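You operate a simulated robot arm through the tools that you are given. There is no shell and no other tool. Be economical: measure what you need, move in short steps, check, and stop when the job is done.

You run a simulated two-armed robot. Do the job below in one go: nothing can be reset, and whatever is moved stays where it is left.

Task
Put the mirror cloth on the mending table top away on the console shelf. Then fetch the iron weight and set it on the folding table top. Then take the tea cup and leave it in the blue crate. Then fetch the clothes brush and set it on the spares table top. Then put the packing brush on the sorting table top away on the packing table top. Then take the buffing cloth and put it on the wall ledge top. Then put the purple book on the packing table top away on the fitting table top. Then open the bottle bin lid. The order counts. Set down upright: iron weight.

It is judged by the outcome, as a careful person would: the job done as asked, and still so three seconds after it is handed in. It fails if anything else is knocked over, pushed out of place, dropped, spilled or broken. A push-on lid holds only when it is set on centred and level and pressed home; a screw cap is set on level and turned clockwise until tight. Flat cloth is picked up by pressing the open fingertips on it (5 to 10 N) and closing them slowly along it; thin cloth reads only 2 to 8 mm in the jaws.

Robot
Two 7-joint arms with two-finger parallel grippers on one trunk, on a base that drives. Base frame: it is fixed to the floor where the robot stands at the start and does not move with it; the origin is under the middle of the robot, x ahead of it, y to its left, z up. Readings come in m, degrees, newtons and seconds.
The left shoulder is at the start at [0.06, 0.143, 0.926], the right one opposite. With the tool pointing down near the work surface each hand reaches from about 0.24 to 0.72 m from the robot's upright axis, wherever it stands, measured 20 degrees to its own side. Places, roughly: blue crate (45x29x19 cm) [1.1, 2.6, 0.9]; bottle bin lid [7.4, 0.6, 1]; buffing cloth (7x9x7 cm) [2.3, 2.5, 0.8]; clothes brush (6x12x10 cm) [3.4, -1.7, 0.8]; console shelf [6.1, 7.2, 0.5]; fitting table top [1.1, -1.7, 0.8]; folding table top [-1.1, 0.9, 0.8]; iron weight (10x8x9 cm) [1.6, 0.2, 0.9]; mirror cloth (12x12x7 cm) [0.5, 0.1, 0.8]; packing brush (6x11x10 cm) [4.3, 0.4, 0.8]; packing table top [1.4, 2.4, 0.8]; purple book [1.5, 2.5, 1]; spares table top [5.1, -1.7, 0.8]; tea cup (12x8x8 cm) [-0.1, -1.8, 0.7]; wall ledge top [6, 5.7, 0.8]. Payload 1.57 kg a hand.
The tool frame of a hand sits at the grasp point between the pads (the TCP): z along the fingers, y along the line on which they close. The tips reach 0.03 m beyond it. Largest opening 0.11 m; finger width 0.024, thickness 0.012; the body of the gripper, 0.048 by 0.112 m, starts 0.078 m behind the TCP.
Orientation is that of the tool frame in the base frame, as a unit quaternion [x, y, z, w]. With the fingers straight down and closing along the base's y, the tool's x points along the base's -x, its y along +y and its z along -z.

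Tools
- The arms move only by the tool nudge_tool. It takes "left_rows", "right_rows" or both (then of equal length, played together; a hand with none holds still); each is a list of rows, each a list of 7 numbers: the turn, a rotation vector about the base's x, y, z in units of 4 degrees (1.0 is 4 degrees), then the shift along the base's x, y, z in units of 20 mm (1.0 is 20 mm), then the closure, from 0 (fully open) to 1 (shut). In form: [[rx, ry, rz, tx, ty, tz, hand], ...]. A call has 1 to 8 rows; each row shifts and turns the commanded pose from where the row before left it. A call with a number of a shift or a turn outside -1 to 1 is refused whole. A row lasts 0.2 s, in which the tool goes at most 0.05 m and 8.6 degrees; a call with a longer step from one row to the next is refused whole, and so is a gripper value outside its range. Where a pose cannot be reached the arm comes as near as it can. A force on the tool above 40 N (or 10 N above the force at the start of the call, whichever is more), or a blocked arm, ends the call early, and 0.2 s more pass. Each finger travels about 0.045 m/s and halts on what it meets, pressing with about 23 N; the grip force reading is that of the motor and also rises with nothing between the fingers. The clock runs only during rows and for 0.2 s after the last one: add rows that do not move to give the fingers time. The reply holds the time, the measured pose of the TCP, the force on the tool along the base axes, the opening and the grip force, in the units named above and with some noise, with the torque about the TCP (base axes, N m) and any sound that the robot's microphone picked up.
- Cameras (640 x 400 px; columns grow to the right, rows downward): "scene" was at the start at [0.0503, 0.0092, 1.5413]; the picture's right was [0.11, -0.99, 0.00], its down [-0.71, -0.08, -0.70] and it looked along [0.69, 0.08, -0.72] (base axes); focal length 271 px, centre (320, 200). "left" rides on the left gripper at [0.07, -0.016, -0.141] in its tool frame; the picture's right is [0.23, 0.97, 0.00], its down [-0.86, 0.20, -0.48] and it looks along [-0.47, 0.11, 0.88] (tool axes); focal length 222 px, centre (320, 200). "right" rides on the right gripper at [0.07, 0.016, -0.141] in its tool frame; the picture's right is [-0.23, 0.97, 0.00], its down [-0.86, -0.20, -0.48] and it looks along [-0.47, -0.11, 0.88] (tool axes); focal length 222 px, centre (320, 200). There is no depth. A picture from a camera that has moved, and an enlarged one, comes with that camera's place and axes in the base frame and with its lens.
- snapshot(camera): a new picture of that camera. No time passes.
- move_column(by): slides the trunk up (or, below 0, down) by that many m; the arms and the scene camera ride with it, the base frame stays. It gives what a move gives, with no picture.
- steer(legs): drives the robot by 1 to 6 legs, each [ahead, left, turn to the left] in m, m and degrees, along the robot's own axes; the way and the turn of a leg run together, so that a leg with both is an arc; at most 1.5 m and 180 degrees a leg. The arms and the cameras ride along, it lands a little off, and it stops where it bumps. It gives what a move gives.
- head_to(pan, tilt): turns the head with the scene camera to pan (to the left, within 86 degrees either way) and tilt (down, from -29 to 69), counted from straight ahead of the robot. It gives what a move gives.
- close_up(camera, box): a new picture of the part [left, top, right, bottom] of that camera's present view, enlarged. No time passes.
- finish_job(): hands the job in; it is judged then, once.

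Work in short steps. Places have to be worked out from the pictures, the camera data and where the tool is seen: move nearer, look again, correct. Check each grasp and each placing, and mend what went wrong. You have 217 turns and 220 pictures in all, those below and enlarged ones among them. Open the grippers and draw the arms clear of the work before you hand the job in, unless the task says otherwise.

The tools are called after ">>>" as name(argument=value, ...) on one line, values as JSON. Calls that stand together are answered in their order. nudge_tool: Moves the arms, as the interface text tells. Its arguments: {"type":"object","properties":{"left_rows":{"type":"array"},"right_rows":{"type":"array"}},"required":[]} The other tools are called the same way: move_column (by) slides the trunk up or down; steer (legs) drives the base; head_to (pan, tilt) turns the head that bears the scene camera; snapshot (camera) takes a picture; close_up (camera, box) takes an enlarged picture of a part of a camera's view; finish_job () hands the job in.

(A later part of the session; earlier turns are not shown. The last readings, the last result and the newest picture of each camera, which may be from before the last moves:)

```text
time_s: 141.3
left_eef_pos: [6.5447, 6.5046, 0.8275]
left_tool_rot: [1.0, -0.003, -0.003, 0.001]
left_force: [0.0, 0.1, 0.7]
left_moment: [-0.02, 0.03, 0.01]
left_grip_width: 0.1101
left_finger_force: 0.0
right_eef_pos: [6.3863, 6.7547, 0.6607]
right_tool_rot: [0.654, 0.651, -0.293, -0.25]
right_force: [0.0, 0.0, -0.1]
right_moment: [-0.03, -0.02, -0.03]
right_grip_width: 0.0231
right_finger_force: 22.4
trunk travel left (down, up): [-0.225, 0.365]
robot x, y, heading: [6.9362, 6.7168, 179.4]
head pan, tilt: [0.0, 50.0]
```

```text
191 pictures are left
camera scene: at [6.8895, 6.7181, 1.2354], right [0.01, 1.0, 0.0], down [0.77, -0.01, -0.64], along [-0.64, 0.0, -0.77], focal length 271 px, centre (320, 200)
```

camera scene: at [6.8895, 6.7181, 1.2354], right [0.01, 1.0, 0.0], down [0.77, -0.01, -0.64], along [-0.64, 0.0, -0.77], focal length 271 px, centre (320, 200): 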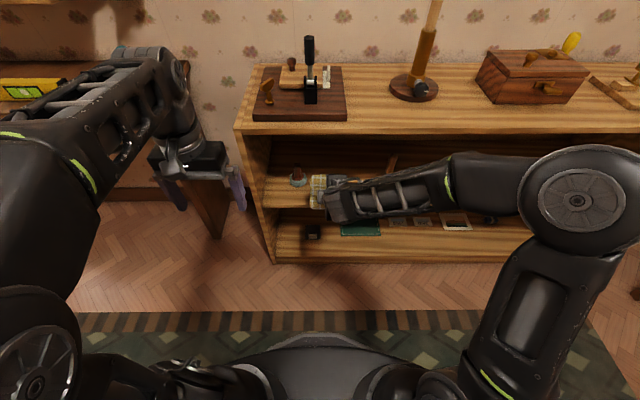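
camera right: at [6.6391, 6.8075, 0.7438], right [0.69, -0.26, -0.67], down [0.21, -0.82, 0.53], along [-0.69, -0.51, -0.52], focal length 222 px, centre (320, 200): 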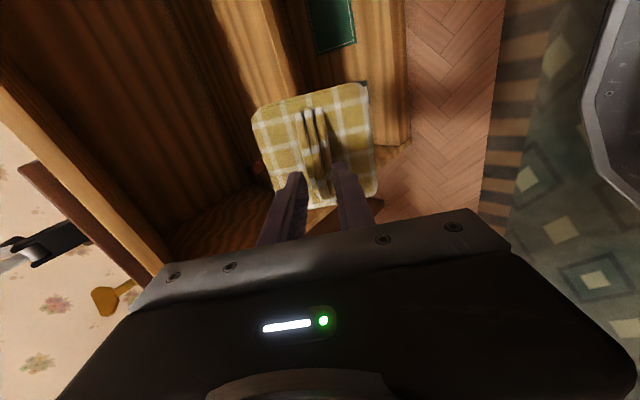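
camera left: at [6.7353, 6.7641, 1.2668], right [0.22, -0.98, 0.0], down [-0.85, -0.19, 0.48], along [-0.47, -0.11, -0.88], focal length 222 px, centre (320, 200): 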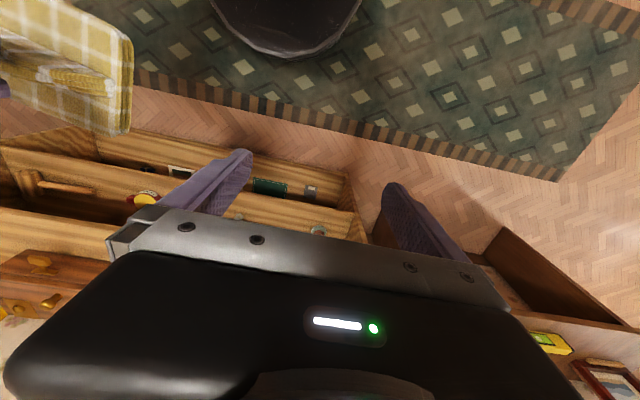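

Now move in: y→6.80, z→0.595, x→6.25.

>>> nudge_tool(right_rows=[[0, 0, 0, 0, 0.75, -1, 1], [0, 0, 0, 0, 0.75, -1, 1], [0, 0, 0, -0.5, 0.75, -1, 1], [0, 0, 0, -1, 0, -0.2, 1], [0, 0, 0, -1, 0, 0, 1], [0, 0, 0, -1, 0, 0, 1], [0, 0, 0, -1, 0, 0, 1], [0, 0, 0, -1, 0, 0, 1]])

>>> nudge_tool(right_rows=[[0, 0, 0, -0.85, 0, 0, 1], [0, 0, 0, -0.5, 0, 0, 1], [0, 0, 0, 0, 0, 0, 1]])

>>> snapshot(camera="scene")

>>> snapshot(camera="right")

```text
time_s: 143.1
left_eef_pos: [6.5444, 6.5029, 0.8272]
left_tool_rot: [1.0, -0.003, -0.003, 0.001]
left_force: [0.2, -0.7, 0.9]
left_moment: [-0.05, 0.01, 0.0]
left_grip_width: 0.1099
left_finger_force: 0.1
right_eef_pos: [6.2778, 6.8013, 0.5957]
right_tool_rot: [0.655, 0.65, -0.293, -0.249]
right_force: [0.0, 0.8, 0.3]
right_moment: [0.01, -0.04, -0.01]
right_grip_width: 0.0232
right_finger_force: 23.1
trunk travel left (down, up): [-0.225, 0.365]
robot x, y, heading: [6.9367, 6.7146, 179.4]
head pan, tilt: [0.0, 50.0]
```

```text
time_s: 143.9
left_eef_pos: [6.5443, 6.503, 0.8272]
left_tool_rot: [1.0, -0.003, -0.003, 0.001]
left_force: [-0.1, 0.0, 0.7]
left_moment: [0.01, 0.01, 0.01]
left_grip_width: 0.1101
left_finger_force: 0.0
right_eef_pos: [6.252, 6.8002, 0.5969]
right_tool_rot: [0.655, 0.651, -0.293, -0.248]
right_force: [0.3, 0.2, 0.3]
right_moment: [0.0, -0.05, 0.02]
right_grip_width: 0.023
right_finger_force: 23.0
trunk travel left (down, up): [-0.225, 0.365]
robot x, y, heading: [6.9407, 6.7203, 179.7]
head pan, tilt: [0.0, 50.0]
```

```text
190 pictures are left
camera scene: at [6.8894, 6.7181, 1.2354], right [0.01, 1.0, 0.0], down [0.77, -0.01, -0.64], along [-0.64, 0.0, -0.77], focal length 271 px, centre (320, 200)
```

scene: 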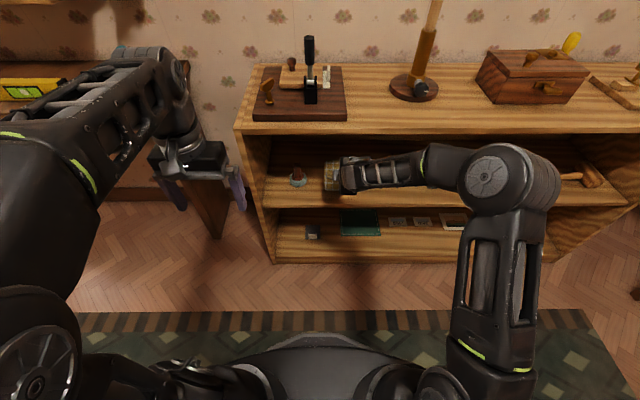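

```text
189 pictures are left
camera right: at [6.3619, 6.8775, 0.6803], right [0.69, -0.26, -0.68], down [0.21, -0.82, 0.53], along [-0.69, -0.51, -0.51], focal length 222 px, centre (320, 200)
```

right: 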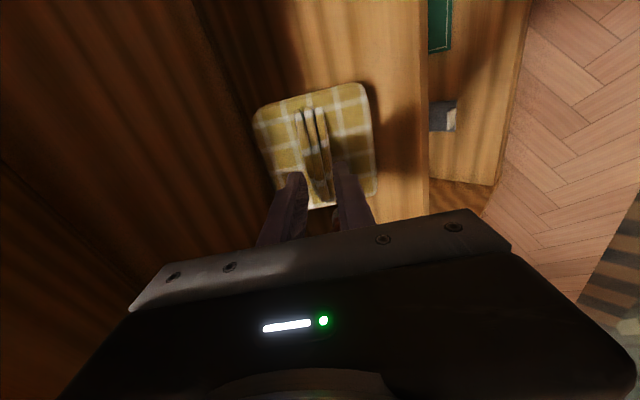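

The cloth is over the shelf, inside the front edge. I lower until contact.

>>> nudge_tool(right_rows=[[0, 0, 0, -0.4, 0, -0.5, 1], [0, 0, 0, 0, 0, -0.5, 1], [0, 0, 0, 0, 0, -0.4, 1], [0, 0, 0, 0, 0, 0, 1]])

>>> close_up(camera="scene", box=[240, 120, 480, 270])

```text
time_s: 144.9
left_eef_pos: [6.5446, 6.5036, 0.8276]
left_tool_rot: [1.0, -0.002, -0.003, 0.001]
left_force: [0.1, -1.1, 0.3]
left_moment: [0.03, 0.0, 0.03]
left_grip_width: 0.1097
left_finger_force: 0.0
right_eef_pos: [6.2417, 6.8013, 0.569]
right_tool_rot: [0.655, 0.651, -0.293, -0.249]
right_force: [0.2, 0.6, 0.1]
right_moment: [-0.04, -0.01, 0.01]
right_grip_width: 0.0231
right_finger_force: 22.8
trunk travel left (down, up): [-0.225, 0.365]
robot x, y, heading: [6.9367, 6.7155, 179.6]
head pan, tilt: [0.0, 50.0]
```

```text
2.67 times, centred on (360, 195) of scene
camera zoom: at [6.8894, 6.7181, 1.2354], right [0.01, 1.0, 0.0], down [0.77, -0.01, -0.64], along [-0.64, 0.0, -0.77], focal length 722 px, centre (213, 213)
```

zoom: 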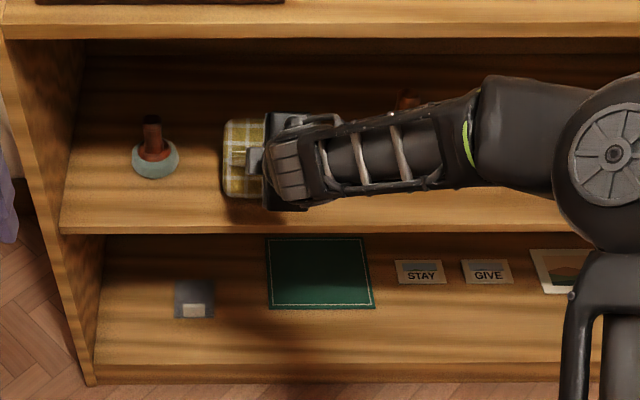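

No contact yet; continue down in small steps.

>>> nudge_tool(right_rows=[[0, 0, 0, 0, 0, -0.3, 1], [0, 0, 0, 0, 0, -0.3, 1], [0, 0, 0, 0, 0, -0.3, 1], [0, 0, 0, 0, 0, -0.2, 1], [0, 0, 0, 0, 0, 0, 1]])

>>> snapshot(camera="right")

```text
time_s: 145.9
left_eef_pos: [6.5435, 6.5026, 0.8266]
left_tool_rot: [1.0, -0.002, -0.003, 0.0]
left_force: [-0.3, -0.1, -0.2]
left_moment: [0.03, 0.05, 0.04]
left_grip_width: 0.1099
left_finger_force: 0.1
right_eef_pos: [6.2378, 6.7962, 0.5587]
right_tool_rot: [0.651, 0.649, -0.301, -0.255]
right_force: [-3.3, -0.8, 9.4]
right_moment: [0.43, 0.63, 0.17]
right_grip_width: 0.0234
right_finger_force: 22.6
trunk travel left (down, up): [-0.225, 0.365]
robot x, y, heading: [6.9388, 6.7215, 179.7]
head pan, tilt: [0.0, 50.0]
stopped in row 4 (right hand): the force on the tool passed its limit (the readings are from after the stop); the commanded pose is now the measured one
```

```text
187 pictures are left
camera right: at [6.3497, 6.8739, 0.6398], right [0.68, -0.25, -0.69], down [0.23, -0.82, 0.53], along [-0.7, -0.51, -0.5], focal length 222 px, centre (320, 200)
```

right: 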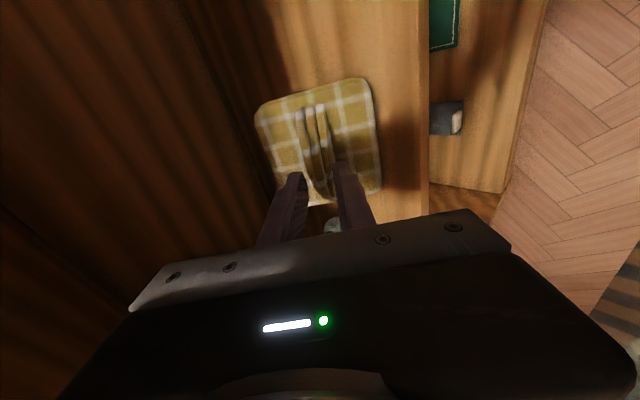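

The lower edge is in contact. I open the fingers moderately and let the cloth settle.

>>> nudge_tool(right_rows=[[0, 0, 0, 0, 0, 0, 0.7], [0, 0, 0, 0, 0, 0, 0.6], [0, 0, 0, 0, 0, 0, 0.5], [0, 0, 0, 0, 0, 0, 0.5], [0, 0, 0, 0, 0, 0, 0.5]])

>>> snapshot(camera="right")

```text
time_s: 147.1
left_eef_pos: [6.5448, 6.5006, 0.8276]
left_tool_rot: [1.0, -0.002, -0.003, 0.002]
left_force: [0.4, -0.1, 0.4]
left_moment: [0.0, -0.01, -0.03]
left_grip_width: 0.11
left_finger_force: 0.0
right_eef_pos: [6.239, 6.7968, 0.556]
right_tool_rot: [0.651, 0.651, -0.299, -0.252]
right_force: [0.1, -0.6, 0.5]
right_moment: [0.02, 0.01, 0.03]
right_grip_width: 0.0551
right_finger_force: 0.0
trunk travel left (down, up): [-0.225, 0.365]
robot x, y, heading: [6.9387, 6.7204, 179.8]
head pan, tilt: [0.0, 50.0]
```

```text
186 pictures are left
camera right: at [6.3509, 6.8743, 0.6372], right [0.68, -0.25, -0.69], down [0.23, -0.82, 0.53], along [-0.7, -0.51, -0.5], focal length 222 px, centre (320, 200)
```

right: 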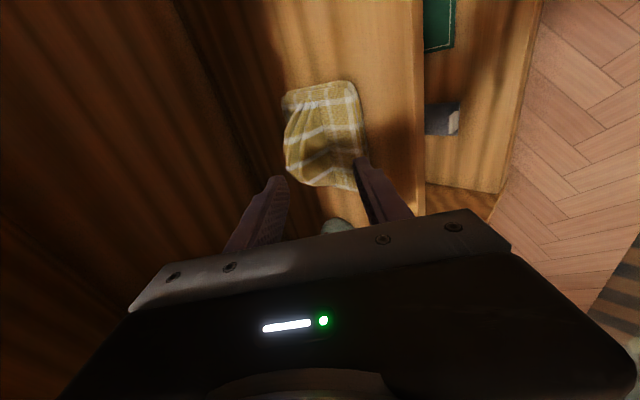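

The cloth lies flat on the shelf. I withdraw along the tool axis, then verify.

>>> nudge_tool(right_rows=[[0, 0, 0, 0.7, 0, 0.7, 0.5], [0, 0, 0, 0.7, 0, 0.7, 0.5], [0, 0, 0, 0.8, 0, 0.5, 0.5], [0, 0, 0, 1, 0, 0.3, 0.5], [0, 0, 0, 1, 0, 0.3, 0.5], [0, 0, 0, 1, 0, 0.3, 0.5], [0, 0, 0, 1, 0, 0.3, 0.5], [0, 0, 0, 1, 0, 0.3, 0.5]])

>>> close_up(camera="scene", box=[240, 120, 480, 270])

```text
time_s: 148.9
left_eef_pos: [6.5457, 6.5038, 0.8264]
left_tool_rot: [1.0, -0.002, -0.002, 0.001]
left_force: [-0.4, -0.5, -0.5]
left_moment: [-0.01, -0.02, 0.02]
left_grip_width: 0.1101
left_finger_force: 0.1
right_eef_pos: [6.3848, 6.7964, 0.6224]
right_tool_rot: [0.651, 0.65, -0.299, -0.253]
right_force: [0.6, -0.8, -1.1]
right_moment: [0.01, 0.01, 0.0]
right_grip_width: 0.0548
right_finger_force: 0.2
trunk travel left (down, up): [-0.225, 0.365]
robot x, y, heading: [6.9391, 6.7183, 179.7]
head pan, tilt: [0.0, 50.0]
```

```text
2.67 times, centred on (360, 195) of scene
camera zoom: at [6.8895, 6.7179, 1.2354], right [0.01, 1.0, 0.0], down [0.77, -0.01, -0.64], along [-0.64, 0.0, -0.77], focal length 722 px, centre (213, 213)
```

zoom: 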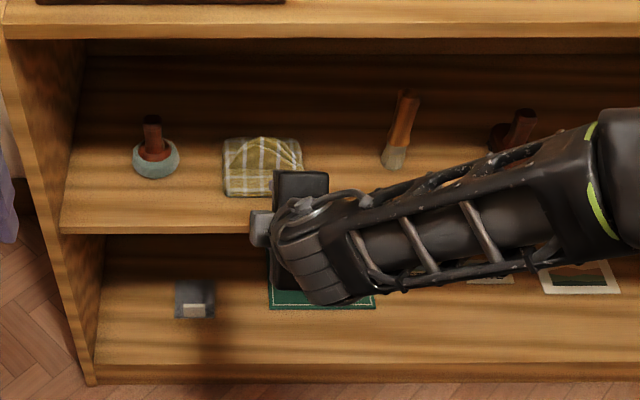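

The mirror cloth is in place. I back away, straighten the right hand and raise the trunk for travel.

>>> steer(legs=[[-0.22, 0, 0]])

>>> move_column(by=0.36)

>>> nudge_tool(right_rows=[[0, -1, 0, 0.2, 0.2, 0.2, 0.1], [0, -1, 0, 0.2, 0.2, 0.2, 0], [0, -1, 0, 0.2, 0.2, 0.2, 0], [0, -1, 0, 0.2, 0.2, 0.2, 0], [0, -1, 0, 0.2, 0.2, 0.2, 0], [0, -1, 0, 0.2, 0.2, 0.2, 0], [0, -1, 0, 0.2, 0.2, 0.2, 0], [0, -1, 0, 0.2, 0.2, 0.2, 0]])

>>> nudge_tool(right_rows=[[0, -1, 0, 0.6, 0.2, 0.9, 0], [0, -1, 0, 0.6, 0.2, 0.9, 0], [0, -1, 0, 0.6, 0.2, 0.9, 0], [0, -0.5, 0, 0.6, 0.2, 0.9, 0], [0, 0, 0, 0.5, 0, 0, 0], [0, 0, 0, 0.5, 0, 0, 0]])

>>> steer(legs=[[0, 0, 90], [1.2, -0.62, 0], [1.5, 0, 0], [0.4, 0, 0], [0, 0, -90]])

```text
time_s: 150.6
left_eef_pos: [6.7631, 6.5008, 0.8281]
left_tool_rot: [1.0, -0.002, -0.003, 0.001]
left_force: [-0.2, -0.6, -0.1]
left_moment: [0.0, -0.03, 0.03]
left_grip_width: 0.11
left_finger_force: 0.0
right_eef_pos: [6.6021, 6.7947, 0.6233]
right_tool_rot: [0.651, 0.65, -0.299, -0.253]
right_force: [0.5, 0.7, -0.3]
right_moment: [-0.03, 0.0, -0.03]
right_grip_width: 0.0547
right_finger_force: 0.0
trunk travel left (down, up): [-0.225, 0.365]
robot x, y, heading: [7.1564, 6.7156, 179.7]
head pan, tilt: [0.0, 50.0]
```

```text
time_s: 154.1
left_eef_pos: [6.7627, 6.5009, 1.1867]
left_tool_rot: [1.0, -0.002, -0.003, 0.001]
left_force: [-0.6, -0.1, 0.1]
left_moment: [0.01, 0.02, 0.01]
left_grip_width: 0.1099
left_finger_force: 0.0
right_eef_pos: [6.6008, 6.7938, 0.9819]
right_tool_rot: [0.651, 0.651, -0.299, -0.252]
right_force: [0.0, -0.4, 0.4]
right_moment: [0.02, -0.01, 0.0]
right_grip_width: 0.0548
right_finger_force: 0.0
trunk travel left (down, up): [-0.585, 0.005]
robot x, y, heading: [7.1559, 6.7147, 180.0]
head pan, tilt: [0.0, 50.0]
```

```text
time_s: 155.8
left_eef_pos: [6.7639, 6.5006, 1.1882]
left_tool_rot: [1.0, -0.002, -0.003, 0.001]
left_force: [-0.9, 0.3, -1.0]
left_moment: [-0.02, -0.02, 0.0]
left_grip_width: 0.1102
left_finger_force: 0.0
right_eef_pos: [6.6323, 6.8256, 1.0153]
right_tool_rot: [0.708, 0.695, -0.108, -0.063]
right_force: [-0.6, -0.4, -0.7]
right_moment: [0.01, 0.0, -0.05]
right_grip_width: 0.1101
right_finger_force: 0.0
trunk travel left (down, up): [-0.585, 0.005]
robot x, y, heading: [7.1537, 6.7139, 179.4]
head pan, tilt: [0.0, 50.0]
```

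```text
time_s: 157.2
left_eef_pos: [6.7629, 6.5003, 1.1861]
left_tool_rot: [1.0, -0.002, -0.003, 0.001]
left_force: [0.1, -0.4, -0.8]
left_moment: [0.0, 0.02, 0.0]
left_grip_width: 0.1104
left_finger_force: 0.1
right_eef_pos: [6.7021, 6.8423, 1.0888]
right_tool_rot: [0.716, 0.697, -0.022, 0.021]
right_force: [0.3, 0.1, 0.2]
right_moment: [0.01, 0.03, 0.01]
right_grip_width: 0.1102
right_finger_force: 0.0
trunk travel left (down, up): [-0.585, 0.005]
robot x, y, heading: [7.1583, 6.7182, 179.7]
head pan, tilt: [0.0, 50.0]
```

```text
time_s: 181.0
left_eef_pos: [6.2393, 3.3668, 1.1865]
left_tool_rot: [1.0, 0.003, -0.003, 0.002]
left_force: [0.6, -0.5, 0.2]
left_moment: [-0.01, 0.01, 0.01]
left_grip_width: 0.11
left_finger_force: 0.0
right_eef_pos: [6.1743, 3.7077, 1.0873]
right_tool_rot: [0.713, 0.701, -0.021, 0.021]
right_force: [-0.6, 0.6, 0.5]
right_moment: [-0.01, -0.01, 0.0]
right_grip_width: 0.1102
right_finger_force: 0.0
trunk travel left (down, up): [-0.585, 0.005]
robot x, y, heading: [6.629, 3.583, -179.6]
head pan, tilt: [0.0, 50.0]
```

On track at (6.63, 3.58). Driving back to the mending-table aisle.

>>> steer(legs=[[1.5, 0, 0], [1.5, 0, 0], [0.5, 0, 0], [0, 0, 90], [1.4, 0, 0], [1.0, 0, -90]])

>>> head_to(pan=40, tilt=35)

>>> snapshot(camera="scene")

```text
time_s: 213.1
left_eef_pos: [2.0675, 1.3157, 1.1872]
left_tool_rot: [1.0, -0.008, -0.002, 0.0]
left_force: [-0.9, 0.4, 0.0]
left_moment: [-0.01, -0.03, 0.02]
left_grip_width: 0.11
left_finger_force: 0.1
right_eef_pos: [2.0111, 1.6578, 1.0871]
right_tool_rot: [0.72, 0.693, -0.022, 0.022]
right_force: [-1.4, -0.5, -0.1]
right_moment: [0.0, 0.0, -0.02]
right_grip_width: 0.1099
right_finger_force: 0.1
trunk travel left (down, up): [-0.585, 0.005]
robot x, y, heading: [2.4653, 1.5276, 179.0]
head pan, tilt: [0.0, 50.0]
cut short: leg 6
```

```text
time_s: 214.1
left_eef_pos: [2.0676, 1.3158, 1.187]
left_tool_rot: [1.0, -0.008, -0.002, 0.001]
left_force: [0.3, 0.4, -0.7]
left_moment: [-0.01, -0.04, -0.02]
left_grip_width: 0.1098
left_finger_force: 0.2
right_eef_pos: [2.0107, 1.6589, 1.0878]
right_tool_rot: [0.72, 0.693, -0.021, 0.022]
right_force: [0.6, -0.4, -0.6]
right_moment: [0.0, 0.01, -0.01]
right_grip_width: 0.1103
right_finger_force: 0.1
trunk travel left (down, up): [-0.585, 0.005]
robot x, y, heading: [2.4653, 1.525, 179.1]
head pan, tilt: [40.0, 35.0]
```

```text
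184 pictures are left
camera scene: at [2.424, 1.471, 1.6171], right [-0.63, 0.78, 0.0], down [0.45, 0.36, -0.82], along [-0.64, -0.51, -0.57], focal length 271 px, centre (320, 200)
```

scene: 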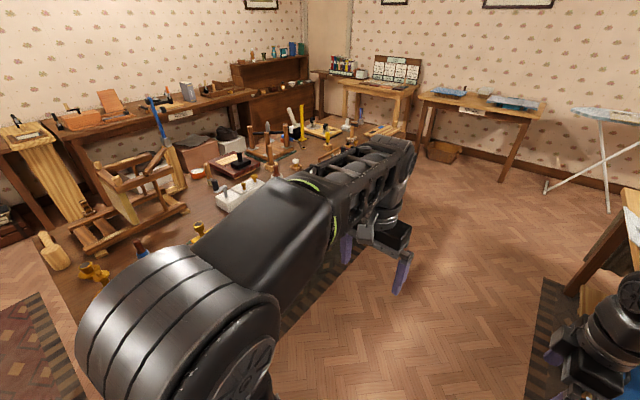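

The arc got cut short but I'm at (2.46, 1.53). I zoom on the weight's expected place.

>>> close_up(camera="scene", box=[160, 100, 360, 225])

```text
3.20 times, centred on (260, 162) of scene
camera zoom: at [2.424, 1.471, 1.6171], right [-0.63, 0.78, 0.0], down [0.45, 0.36, -0.82], along [-0.64, -0.51, -0.57], focal length 866 px, centre (512, 320)
```

zoom: 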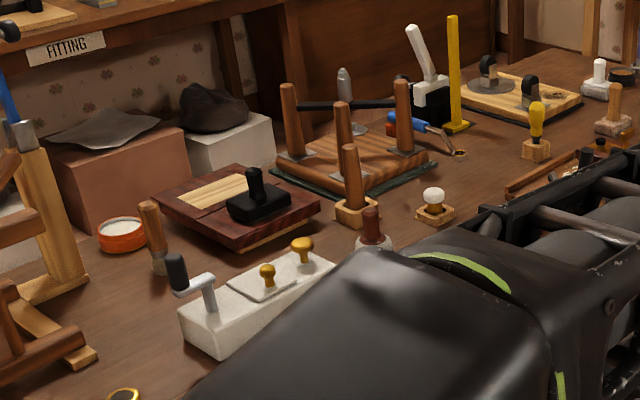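

The iron weight is the black block with a knob at about (1.587, 0.196), standing on a dark board. I'll drive around the west end to the table's south side.

>>> steer(legs=[[0, 0.33, 0], [1.5, 0, 0], [1.2, 0, 0], [0, 0, 90], [1.5, 0, 0], [0.45, 0, 0]])

>>> steer(legs=[[0, 0, 90], [1.5, 0, 0], [0.35, 0, 0], [0, 0, 90]])

>>> head_to(pan=0, tilt=40)

>>> snapshot(camera="scene")

```text
time_s: 242.4
left_eef_pos: [-0.0054, -1.1106, 1.1862]
left_tool_rot: [0.699, 0.715, -0.001, 0.003]
left_force: [-0.1, -0.8, -1.6]
left_moment: [0.0, 0.01, 0.02]
left_grip_width: 0.1099
left_finger_force: 0.2
right_eef_pos: [-0.3449, -1.1808, 1.0862]
right_tool_rot: [0.001, 1.0, 0.0, 0.031]
right_force: [-0.1, -0.3, -0.2]
right_moment: [0.01, 0.02, 0.0]
right_grip_width: 0.1101
right_finger_force: 0.2
trunk travel left (down, up): [-0.585, 0.005]
robot x, y, heading: [-0.2318, -0.7248, -88.6]
head pan, tilt: [40.0, 35.0]
```

```text
time_s: 259.4
left_eef_pos: [1.3934, -0.2463, 1.1867]
left_tool_rot: [0.727, -0.686, -0.002, -0.001]
left_force: [-0.4, -0.8, 0.3]
left_moment: [0.03, -0.02, -0.01]
left_grip_width: 0.1103
left_finger_force: 0.1
right_eef_pos: [1.7314, -0.1655, 1.0881]
right_tool_rot: [0.999, 0.017, -0.031, 0.002]
right_force: [-0.3, 0.4, 0.1]
right_moment: [-0.04, 0.0, 0.0]
right_grip_width: 0.1104
right_finger_force: 0.1
trunk travel left (down, up): [-0.585, 0.005]
robot x, y, heading: [1.6342, -0.6276, 93.5]
head pan, tilt: [40.0, 35.0]
```

```text
time_s: 260.5
left_eef_pos: [1.3939, -0.2484, 1.1866]
left_tool_rot: [0.728, -0.685, -0.003, -0.001]
left_force: [0.2, 0.2, 0.0]
left_moment: [-0.01, -0.03, 0.02]
left_grip_width: 0.1097
left_finger_force: 0.0
right_eef_pos: [1.7312, -0.1648, 1.0875]
right_tool_rot: [0.999, 0.017, -0.03, 0.002]
right_force: [-0.9, 0.2, 0.0]
right_moment: [-0.02, 0.03, 0.02]
right_grip_width: 0.11
right_finger_force: 0.1
trunk travel left (down, up): [-0.585, 0.005]
robot x, y, heading: [1.6356, -0.6262, 93.3]
head pan, tilt: [0.0, 40.0]
```

```text
182 pictures are left
camera scene: at [1.6303, -0.5705, 1.6096], right [1.0, 0.06, 0.0], down [0.04, -0.64, -0.77], along [-0.04, 0.76, -0.64], focal length 271 px, centre (320, 200)
```

scene: 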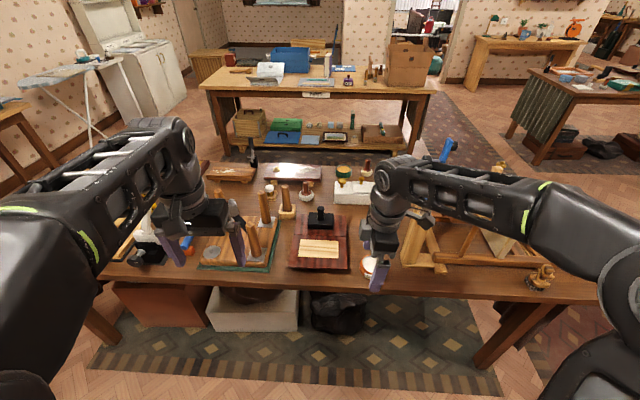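

Weight visible straight ahead at (318, 218). Zooming for geometry.

>>> close_up(camera="scene", box=[240, 170, 400, 290])

>>> snapshot(camera="right")

```text
3.33 times, centred on (320, 230) of scene
camera zoom: at [1.6303, -0.5705, 1.6096], right [1.0, 0.06, 0.0], down [0.04, -0.64, -0.77], along [-0.04, 0.76, -0.64], focal length 902 px, centre (320, 100)
```

zoom: 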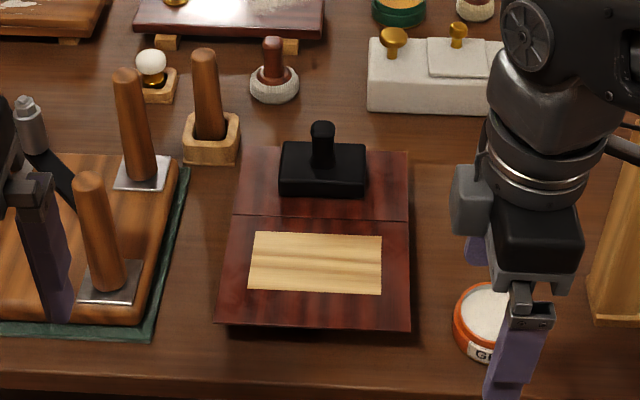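

```text
180 pictures are left
camera right: at [1.811, -0.1779, 1.2237], right [-0.19, -0.98, 0.01], down [-0.83, 0.17, 0.53], along [-0.52, 0.09, -0.85], focal length 222 px, centre (320, 200)
```

right: 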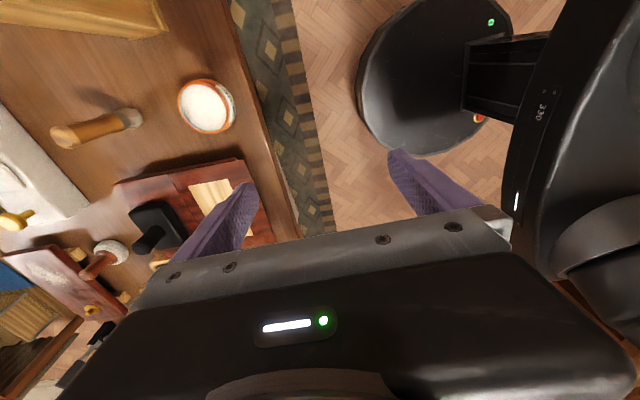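

Aligned well with the weight. I'll advance the base 0.2 m, then bring the right hand over the weight with its small tilt removed.

>>> steer(legs=[[0.2, 0, 0]])

>>> nudge_tool(right_rows=[[0, -0.2, 0, -0.8, 0.9, 0, 0], [0, -0.2, 0, -0.8, 0.9, 0, 0], [0, -0.2, 0, -0.8, 0.9, 0, 0], [0, -0.2, 0, -0.8, 0.9, 0, 0], [0, 0, 0, -0.8, 0.9, 0, 0], [0, 0, 0, -0.8, 0.9, 0, 0], [0, 0, 0, -0.8, 0.9, 0, 0], [0, 0, 0, -0.8, 0.9, 0, 0]])

>>> snapshot(camera="right")

>>> snapshot(camera="scene")

```text
time_s: 262.1
left_eef_pos: [1.3823, -0.0455, 1.186]
left_tool_rot: [0.729, -0.685, -0.003, -0.001]
left_force: [0.7, 0.4, -0.4]
left_moment: [-0.02, -0.04, -0.01]
left_grip_width: 0.1099
left_finger_force: 0.2
right_eef_pos: [1.7189, 0.0377, 1.0861]
right_tool_rot: [0.999, 0.018, -0.031, 0.001]
right_force: [0.0, 0.0, 0.5]
right_moment: [-0.04, 0.01, 0.0]
right_grip_width: 0.1101
right_finger_force: 0.1
trunk travel left (down, up): [-0.585, 0.005]
robot x, y, heading: [1.6246, -0.4301, 93.2]
head pan, tilt: [0.0, 40.0]
```

```text
time_s: 263.9
left_eef_pos: [1.3829, -0.0455, 1.1879]
left_tool_rot: [0.729, -0.685, -0.004, 0.0]
left_force: [-0.1, 0.2, 0.9]
left_moment: [0.02, -0.02, -0.01]
left_grip_width: 0.11
left_finger_force: 0.0
right_eef_pos: [1.6094, 0.163, 1.0883]
right_tool_rot: [1.0, 0.018, -0.003, 0.002]
right_force: [0.7, 0.0, -0.6]
right_moment: [0.03, -0.01, 0.01]
right_grip_width: 0.1097
right_finger_force: 0.1
right hand out of reach, approached as far as the arm can: row 8
trunk travel left (down, up): [-0.585, 0.005]
robot x, y, heading: [1.6222, -0.426, 93.4]
head pan, tilt: [0.0, 40.0]
```

```text
179 pictures are left
camera right: at [1.6823, 0.1501, 1.2284], right [-0.19, -0.98, 0.0], down [-0.86, 0.17, 0.48], along [-0.48, 0.09, -0.88], focal length 222 px, centre (320, 200)
```

right: 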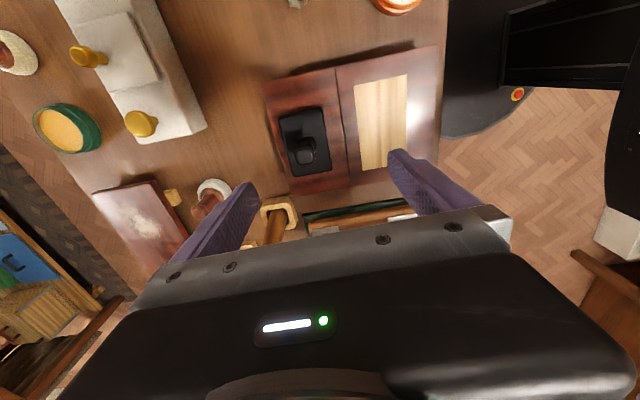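

```text
178 pictures are left
camera scene: at [1.62, -0.3692, 1.6096], right [1.0, 0.06, 0.0], down [0.04, -0.64, -0.77], along [-0.04, 0.76, -0.64], focal length 271 px, centre (320, 200)
```

scene: 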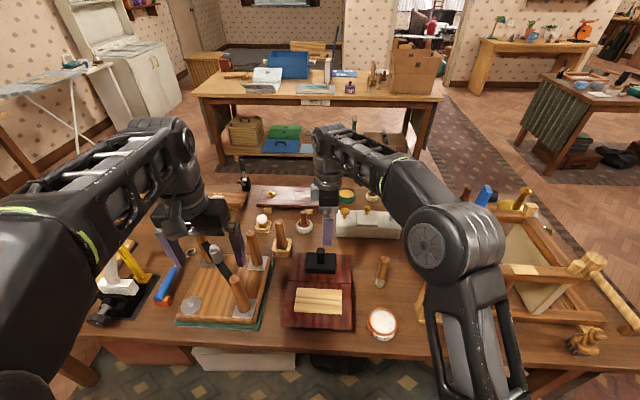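

The weight's centre is at about (1.592, 0.192), body 10 × ~6.5 cm with knob. I move over it and descend to just above the knob level.

>>> nudge_tool(right_rows=[[0, 0, 0, -0.4, 0.5, -1, 0], [0, 0, 0, -0.4, 0.5, -1, 0], [0, 0, 0, 0, 0.5, -1, 0], [0, 0, 0, 0, 0, -1, 0], [0, 0, 0, 0, 0, -1, 0], [0, 0, 0, 0, 0, -0.6, 0], [0, 0, 0, 0, 0, 0, 0]])

>>> snapshot(camera="right")

>>> close_up(camera="scene", box=[260, 180, 420, 300])

```text
time_s: 265.5
left_eef_pos: [1.3826, -0.0471, 1.1868]
left_tool_rot: [0.729, -0.685, -0.003, -0.001]
left_force: [0.2, -0.7, -1.0]
left_moment: [0.0, 0.02, 0.0]
left_grip_width: 0.1099
left_finger_force: 0.1
right_eef_pos: [1.591, 0.192, 0.9768]
right_tool_rot: [1.0, 0.019, -0.002, 0.003]
right_force: [0.4, 0.5, -0.1]
right_moment: [0.01, 0.01, -0.01]
right_grip_width: 0.1101
right_finger_force: 0.1
trunk travel left (down, up): [-0.585, 0.005]
robot x, y, heading: [1.6223, -0.4261, 93.2]
head pan, tilt: [0.0, 40.0]
```

```text
177 pictures are left
camera right: at [1.6635, 0.1789, 1.1169], right [-0.19, -0.98, 0.0], down [-0.86, 0.17, 0.48], along [-0.47, 0.09, -0.88], focal length 222 px, centre (320, 200)
```

right: 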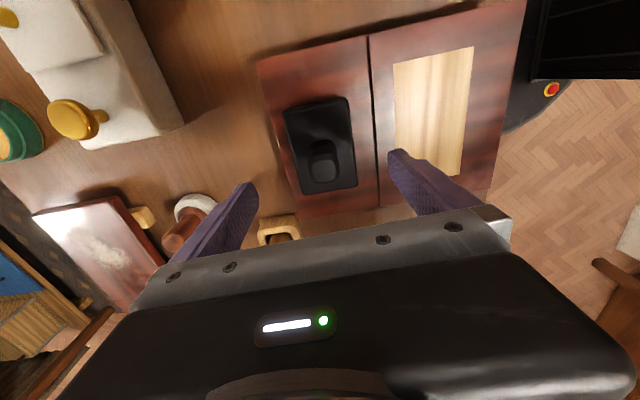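

```text
3.33 times, centred on (340, 240) of scene
camera zoom: at [1.6188, -0.3692, 1.6096], right [1.0, 0.06, 0.0], down [0.04, -0.64, -0.77], along [-0.04, 0.76, -0.64], focal length 902 px, centre (253, 67)
```

zoom: 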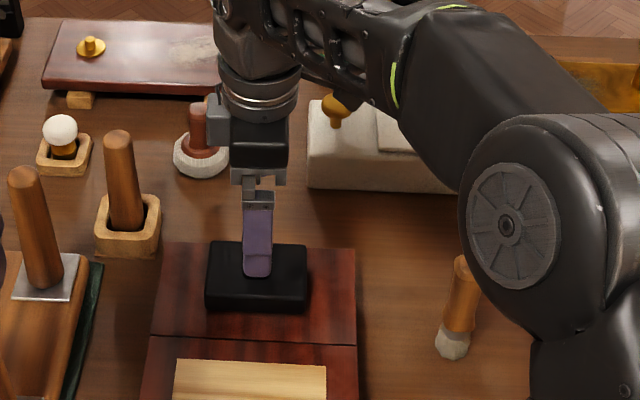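

Centred. Descend to TCP z≈0.885 and close on the body.

>>> nudge_tool(right_rows=[[0, 0, 0, 0.1, 0, -1, 0], [0, 0, 0, 0.1, 0, -1, 0], [0, 0, 0, 0, 0, -1, 0], [0, 0, 0, 0, 0, -1, 0], [0, 0, 0, 0, 0, -0.6, 0], [0, 0, 0, 0, 0, 0, 0]])

>>> nudge_tool(right_rows=[[0, 0, 0, 0, 0, 0, 0.3], [0, 0, 0, 0, 0, 0, 0.5], [0, 0, 0, 0, 0, 0, 0.7], [0, 0, 0, 0, 0, 0, 1], [0, 0, 0, 0, 0, 0, 1], [0, 0, 0, 0, 0, 0, 1]])

>>> snapshot(camera="right")

```text
time_s: 266.9
left_eef_pos: [1.3816, -0.0475, 1.1871]
left_tool_rot: [0.729, -0.685, -0.002, -0.001]
left_force: [0.1, 0.1, -0.3]
left_moment: [0.01, 0.01, 0.03]
left_grip_width: 0.1099
left_finger_force: 0.1
right_eef_pos: [1.5964, 0.1913, 0.8848]
right_tool_rot: [1.0, 0.018, -0.002, 0.001]
right_force: [-0.1, 0.5, 0.3]
right_moment: [-0.05, -0.01, -0.05]
right_grip_width: 0.1101
right_finger_force: 0.0
trunk travel left (down, up): [-0.585, 0.005]
robot x, y, heading: [1.6175, -0.4254, 93.4]
head pan, tilt: [0.0, 40.0]
```

```text
time_s: 268.3
left_eef_pos: [1.3828, -0.0459, 1.1864]
left_tool_rot: [0.728, -0.685, -0.003, -0.002]
left_force: [0.0, 0.1, 0.5]
left_moment: [0.03, -0.01, -0.02]
left_grip_width: 0.1097
left_finger_force: 0.1
right_eef_pos: [1.5957, 0.1906, 0.8858]
right_tool_rot: [1.0, 0.018, -0.004, 0.001]
right_force: [1.4, -3.5, 1.1]
right_moment: [-0.16, -0.1, -0.03]
right_grip_width: 0.07
right_finger_force: 23.1
trunk travel left (down, up): [-0.585, 0.005]
robot x, y, heading: [1.6207, -0.4213, 93.1]
head pan, tilt: [0.0, 40.0]
```

```text
175 pictures are left
camera right: at [1.668, 0.1782, 1.0256], right [-0.19, -0.98, 0.0], down [-0.86, 0.17, 0.48], along [-0.47, 0.09, -0.88], focal length 222 px, centre (320, 200)
```

right: 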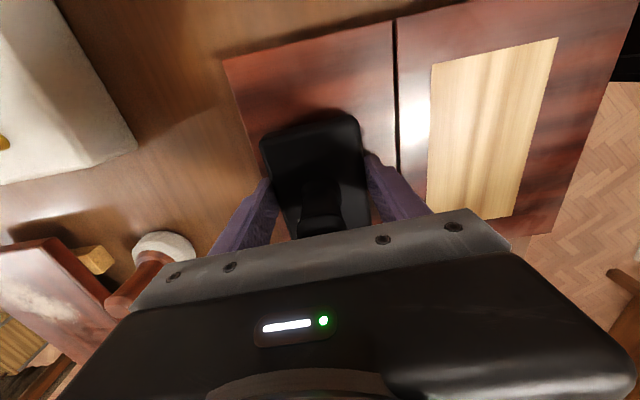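

Gripped at 70 mm. Lift.

>>> nudge_tool(right_rows=[[0, 0, 0, 0, 0, 0.3, 1], [0, 0, 0, 0, 0, 0.6, 1], [0, 0, 0, 0, 0, 1, 1], [0, 0, 0, 0, 0, 1, 1], [0, 0, 0, 0, 0, 1, 1], [0, 0, 0, 0, 0, 1, 1], [0, 0, 0, 0, 0, 1, 1], [0, 0, 0, 0, 0, 1, 1]])

>>> close_up(camera="scene", box=[220, 140, 420, 290])

```text
time_s: 270.1
left_eef_pos: [1.3819, -0.045, 1.1855]
left_tool_rot: [0.728, -0.686, -0.003, -0.002]
left_force: [0.6, 0.7, -0.9]
left_moment: [0.0, 0.03, 0.01]
left_grip_width: 0.1101
left_finger_force: 0.0
right_eef_pos: [1.5948, 0.1918, 1.0219]
right_tool_rot: [1.0, 0.018, -0.003, 0.001]
right_force: [-0.6, 0.6, -7.7]
right_moment: [0.01, -0.02, 0.02]
right_grip_width: 0.0703
right_finger_force: 23.4
trunk travel left (down, up): [-0.585, 0.005]
robot x, y, heading: [1.6229, -0.4191, 93.2]
head pan, tilt: [0.0, 40.0]
```

```text
2.67 times, centred on (320, 215) of scene
camera zoom: at [1.6187, -0.3688, 1.6096], right [1.0, 0.06, 0.0], down [0.04, -0.64, -0.77], along [-0.04, 0.76, -0.64], focal length 722 px, centre (320, 160)
```

zoom: 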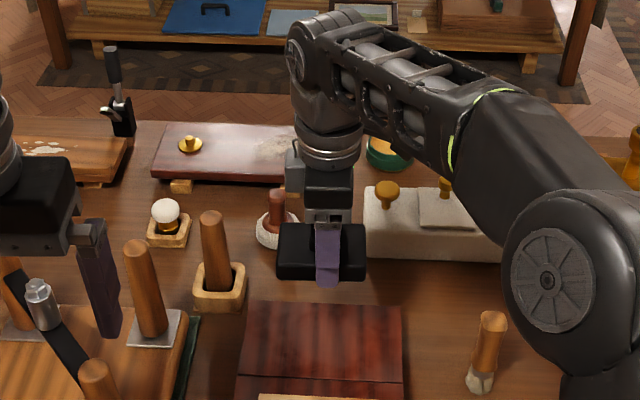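

Weight held (≈0.8 kg). Retract it toward the body, back off and drive west, then look for the folding table.

>>> nudge_tool(right_rows=[[0, 0, 0, 0.3, -1, 0.3, 1], [0, 0, 0, 0.3, -1, 0.3, 1], [0, 0, 0, 0.3, -1, 0.3, 1], [0, 0, 0, 0.3, -1, 0.3, 1], [0, 0, 0, 0.3, -1, 0.3, 1], [0, 0, 0, 0.3, -1, 0.3, 1], [0, 0, 0, 0.3, -1, 0.3, 1], [0, 0, 0, 0.3, -1, 0, 1]])

>>> steer(legs=[[-0.33, 0, 0], [0, 0, 87], [1.5, 0, 0], [0.4, 0, 0]])

>>> head_to(pan=-35, tilt=30)

>>> snapshot(camera="scene")

```text
time_s: 271.9
left_eef_pos: [1.3826, -0.0466, 1.1872]
left_tool_rot: [0.728, -0.685, -0.003, -0.001]
left_force: [-0.4, -1.5, 0.5]
left_moment: [0.04, -0.01, 0.0]
left_grip_width: 0.1101
left_finger_force: 0.2
right_eef_pos: [1.6453, 0.0311, 1.0622]
right_tool_rot: [1.0, 0.018, -0.003, 0.002]
right_force: [0.2, -0.8, -8.7]
right_moment: [0.02, -0.07, 0.02]
right_grip_width: 0.0698
right_finger_force: 22.8
trunk travel left (down, up): [-0.585, 0.005]
robot x, y, heading: [1.6225, -0.4267, 93.2]
head pan, tilt: [0.0, 40.0]
```

```text
time_s: 286.8
left_eef_pos: [-0.63, -1.035, 1.1866]
left_tool_rot: [1.0, 0.02, -0.002, 0.002]
left_force: [0.0, -0.7, -0.2]
left_moment: [0.02, -0.03, -0.01]
left_grip_width: 0.11
left_finger_force: 0.0
right_eef_pos: [-0.7046, -0.7718, 1.0629]
right_tool_rot: [0.702, 0.712, 0.0, 0.004]
right_force: [0.0, 0.2, -9.0]
right_moment: [0.05, -0.04, 0.01]
right_grip_width: 0.0698
right_finger_force: 22.9
trunk travel left (down, up): [-0.585, 0.005]
robot x, y, heading: [-0.249, -0.8011, -178.0]
head pan, tilt: [0.0, 40.0]
```

```text
time_s: 287.8
left_eef_pos: [-0.6306, -1.0356, 1.188]
left_tool_rot: [1.0, 0.021, -0.003, 0.001]
left_force: [0.2, 0.2, 0.4]
left_moment: [0.0, -0.01, 0.02]
left_grip_width: 0.11
left_finger_force: 0.0
right_eef_pos: [-0.7028, -0.7717, 1.062]
right_tool_rot: [0.701, 0.713, -0.001, 0.003]
right_force: [0.6, -0.3, -8.3]
right_moment: [0.07, -0.04, 0.0]
right_grip_width: 0.0701
right_finger_force: 23.8
trunk travel left (down, up): [-0.585, 0.005]
robot x, y, heading: [-0.2431, -0.8031, -178.1]
head pan, tilt: [-35.0, 30.0]
```

```text
173 pictures are left
camera scene: at [-0.2934, -0.753, 1.6249], right [0.54, 0.84, 0.0], down [0.42, -0.27, -0.87], along [-0.73, 0.47, -0.5], focal length 271 px, centre (320, 200)
```

scene: 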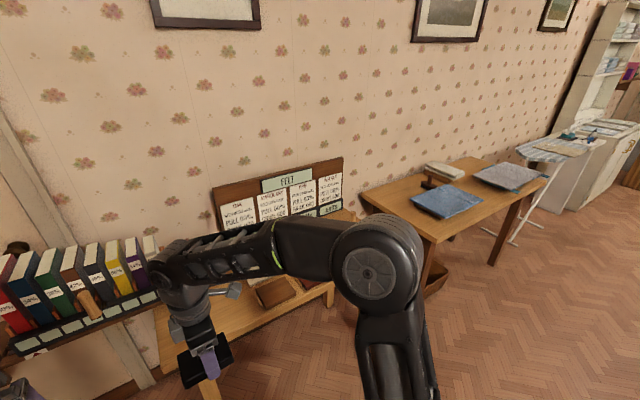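

The folding table's top is at x<-0.87, y 0.26–1.5, with two folded cloths; a free gap exists about (-1.0, 1.02). I drive in front of it.

>>> steer(legs=[[0, 0, -92], [1.5, 0, 0], [0.15, 0, 0], [0, 0, 90]])

>>> head_to(pan=0, tilt=45)

>>> snapshot(camera="scene")

```text
time_s: 304.0
left_eef_pos: [-0.6238, 0.5945, 1.1876]
left_tool_rot: [1.0, 0.019, -0.003, 0.0]
left_force: [0.3, 0.4, -0.4]
left_moment: [-0.05, 0.0, 0.0]
left_grip_width: 0.1099
left_finger_force: 0.0
right_eef_pos: [-0.6942, 0.8575, 1.0627]
right_tool_rot: [0.702, 0.712, 0.0, 0.004]
right_force: [0.8, -0.1, -8.9]
right_moment: [0.03, 0.03, 0.02]
right_grip_width: 0.0697
right_finger_force: 22.4
trunk travel left (down, up): [-0.585, 0.005]
robot x, y, heading: [-0.2369, 0.8234, -177.8]
head pan, tilt: [-35.0, 30.0]
```

```text
time_s: 305.0
left_eef_pos: [-0.6224, 0.5947, 1.1868]
left_tool_rot: [1.0, 0.019, -0.002, 0.0]
left_force: [-0.8, 0.4, 0.3]
left_moment: [0.02, -0.02, 0.01]
left_grip_width: 0.1101
left_finger_force: 0.1
right_eef_pos: [-0.695, 0.8576, 1.0629]
right_tool_rot: [0.702, 0.712, 0.0, 0.003]
right_force: [0.4, -0.6, -7.7]
right_moment: [0.04, -0.01, 0.02]
right_grip_width: 0.0699
right_finger_force: 23.2
trunk travel left (down, up): [-0.585, 0.005]
robot x, y, heading: [-0.2351, 0.827, -177.9]
head pan, tilt: [0.0, 45.0]
```

```text
172 pictures are left
camera scene: at [-0.2912, 0.8243, 1.6023], right [-0.04, 1.0, 0.0], down [0.71, 0.02, -0.71], along [-0.71, -0.02, -0.71], focal length 271 px, centre (320, 200)
```

scene: 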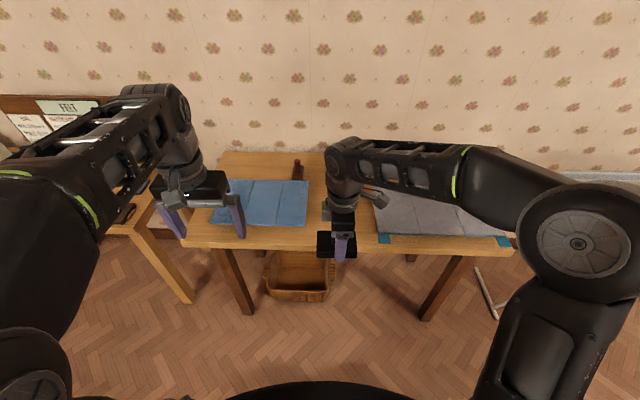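

Gap centre is at about (-1.03, 0.89), table z≈0.78. I move the base 0.13 forward and bring the weight over the gap.

>>> steer(legs=[[0.13, 0, 0]])

>>> nudge_tool(right_rows=[[0, 0, 0, -1, 0.25, -0.4, 1], [0, 0, 0, -1, 0.25, -0.4, 1], [0, 0, 0, -1, 0.25, -0.4, 1], [0, 0, 0, -1, 0.25, -0.4, 1], [0, 0, 0, -1, 0.25, -0.4, 1], [0, 0, 0, -1, 0.25, -0.8, 1], [0, 0, 0, -1, 0.25, -1, 1], [0, 0, 0, -1, 0.25, -1, 1]])

>>> snapshot(camera="scene")

>>> snapshot(camera="right")

```text
time_s: 306.3
left_eef_pos: [-0.7561, 0.5896, 1.1869]
left_tool_rot: [1.0, 0.02, -0.003, 0.001]
left_force: [0.6, -0.4, -0.3]
left_moment: [-0.01, -0.06, 0.0]
left_grip_width: 0.1098
left_finger_force: 0.1
right_eef_pos: [-0.8291, 0.8526, 1.0624]
right_tool_rot: [0.702, 0.712, 0.001, 0.004]
right_force: [-0.3, -0.4, -8.4]
right_moment: [0.05, -0.03, -0.01]
right_grip_width: 0.0699
right_finger_force: 22.6
trunk travel left (down, up): [-0.585, 0.005]
robot x, y, heading: [-0.3701, 0.819, -177.6]
head pan, tilt: [0.0, 45.0]
```

```text
time_s: 308.1
left_eef_pos: [-0.7555, 0.5902, 1.186]
left_tool_rot: [1.0, 0.018, -0.002, 0.002]
left_force: [0.0, -0.1, 0.0]
left_moment: [0.01, 0.0, -0.02]
left_grip_width: 0.1102
left_finger_force: 0.1
right_eef_pos: [-0.9901, 0.8944, 0.9646]
right_tool_rot: [0.702, 0.712, 0.0, 0.005]
right_force: [-0.1, 1.2, -8.2]
right_moment: [0.04, 0.02, 0.03]
right_grip_width: 0.0698
right_finger_force: 23.2
trunk travel left (down, up): [-0.585, 0.005]
robot x, y, heading: [-0.3732, 0.8191, -178.0]
head pan, tilt: [0.0, 45.0]
```

```text
171 pictures are left
camera scene: at [-0.4251, 0.8198, 1.6023], right [-0.04, 1.0, 0.0], down [0.71, 0.03, -0.71], along [-0.71, -0.03, -0.71], focal length 271 px, centre (320, 200)
```

scene: 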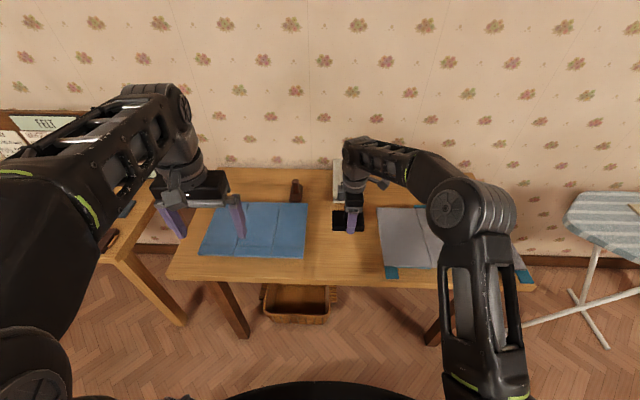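

```text
170 pictures are left
camera right: at [-0.9739, 0.9651, 1.1057], right [0.98, -0.21, 0.01], down [-0.19, -0.86, 0.48], along [-0.1, -0.47, -0.88], focal length 222 px, centre (320, 200)
```

right: 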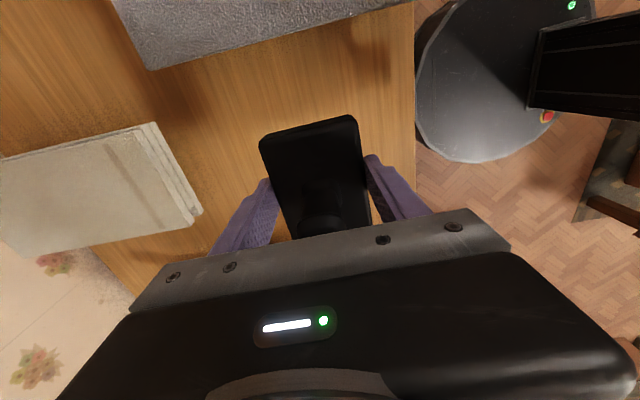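

Good position in the gap. Lower, then feel for contact.

>>> nudge_tool(right_rows=[[0, 0, 0, 0, 0, -1, 1], [0, 0, 0, 0, 0, -1, 1], [0, 0, 0, 0, 0, -1, 1], [0, 0, 0, 0, 0, -1, 1], [0, 0, 0, 0, 0, -1, 1], [0, 0, 0, 0, 0, -1, 1], [0, 0, 0, 0, 0, -0.4, 1], [0, 0, 0, 0, 0, 0, 1]])

>>> nudge_tool(right_rows=[[0, 0, 0, 0, 0, -0.2, 1], [0, 0, 0, 0, 0, -0.2, 1], [0, 0, 0, 0, 0, -0.2, 1], [0, 0, 0, 0, 0, -0.2, 1], [0, 0, 0, 0, 0, -0.2, 1]])

```text
time_s: 309.9
left_eef_pos: [-0.7555, 0.5892, 1.1869]
left_tool_rot: [1.0, 0.02, -0.003, 0.001]
left_force: [-1.0, 0.5, 0.4]
left_moment: [-0.02, -0.01, 0.01]
left_grip_width: 0.1102
left_finger_force: 0.1
right_eef_pos: [-0.9865, 0.8943, 0.8385]
right_tool_rot: [0.702, 0.712, 0.0, 0.004]
right_force: [0.0, -0.8, -7.5]
right_moment: [0.04, 0.03, 0.02]
right_grip_width: 0.0699
right_finger_force: 23.1
trunk travel left (down, up): [-0.585, 0.005]
robot x, y, heading: [-0.3718, 0.817, -178.1]
head pan, tilt: [0.0, 45.0]
```

```text
time_s: 310.9
left_eef_pos: [-0.7532, 0.59, 1.1881]
left_tool_rot: [1.0, 0.02, -0.004, 0.002]
left_force: [0.6, 0.3, 0.0]
left_moment: [0.0, -0.05, -0.01]
left_grip_width: 0.1098
left_finger_force: 0.2
right_eef_pos: [-0.9879, 0.8923, 0.8305]
right_tool_rot: [0.703, 0.712, -0.003, 0.002]
right_force: [8.0, 2.1, 20.0]
right_moment: [0.46, -1.34, -0.01]
right_grip_width: 0.07
right_finger_force: 23.9
trunk travel left (down, up): [-0.585, 0.005]
robot x, y, heading: [-0.3732, 0.8202, -178.2]
head pan, tilt: [0.0, 45.0]
stopped in row 4 (right hand): the force on the tool passed its limit (the readings are from after the stop); the commanded pose is now the measured one
```

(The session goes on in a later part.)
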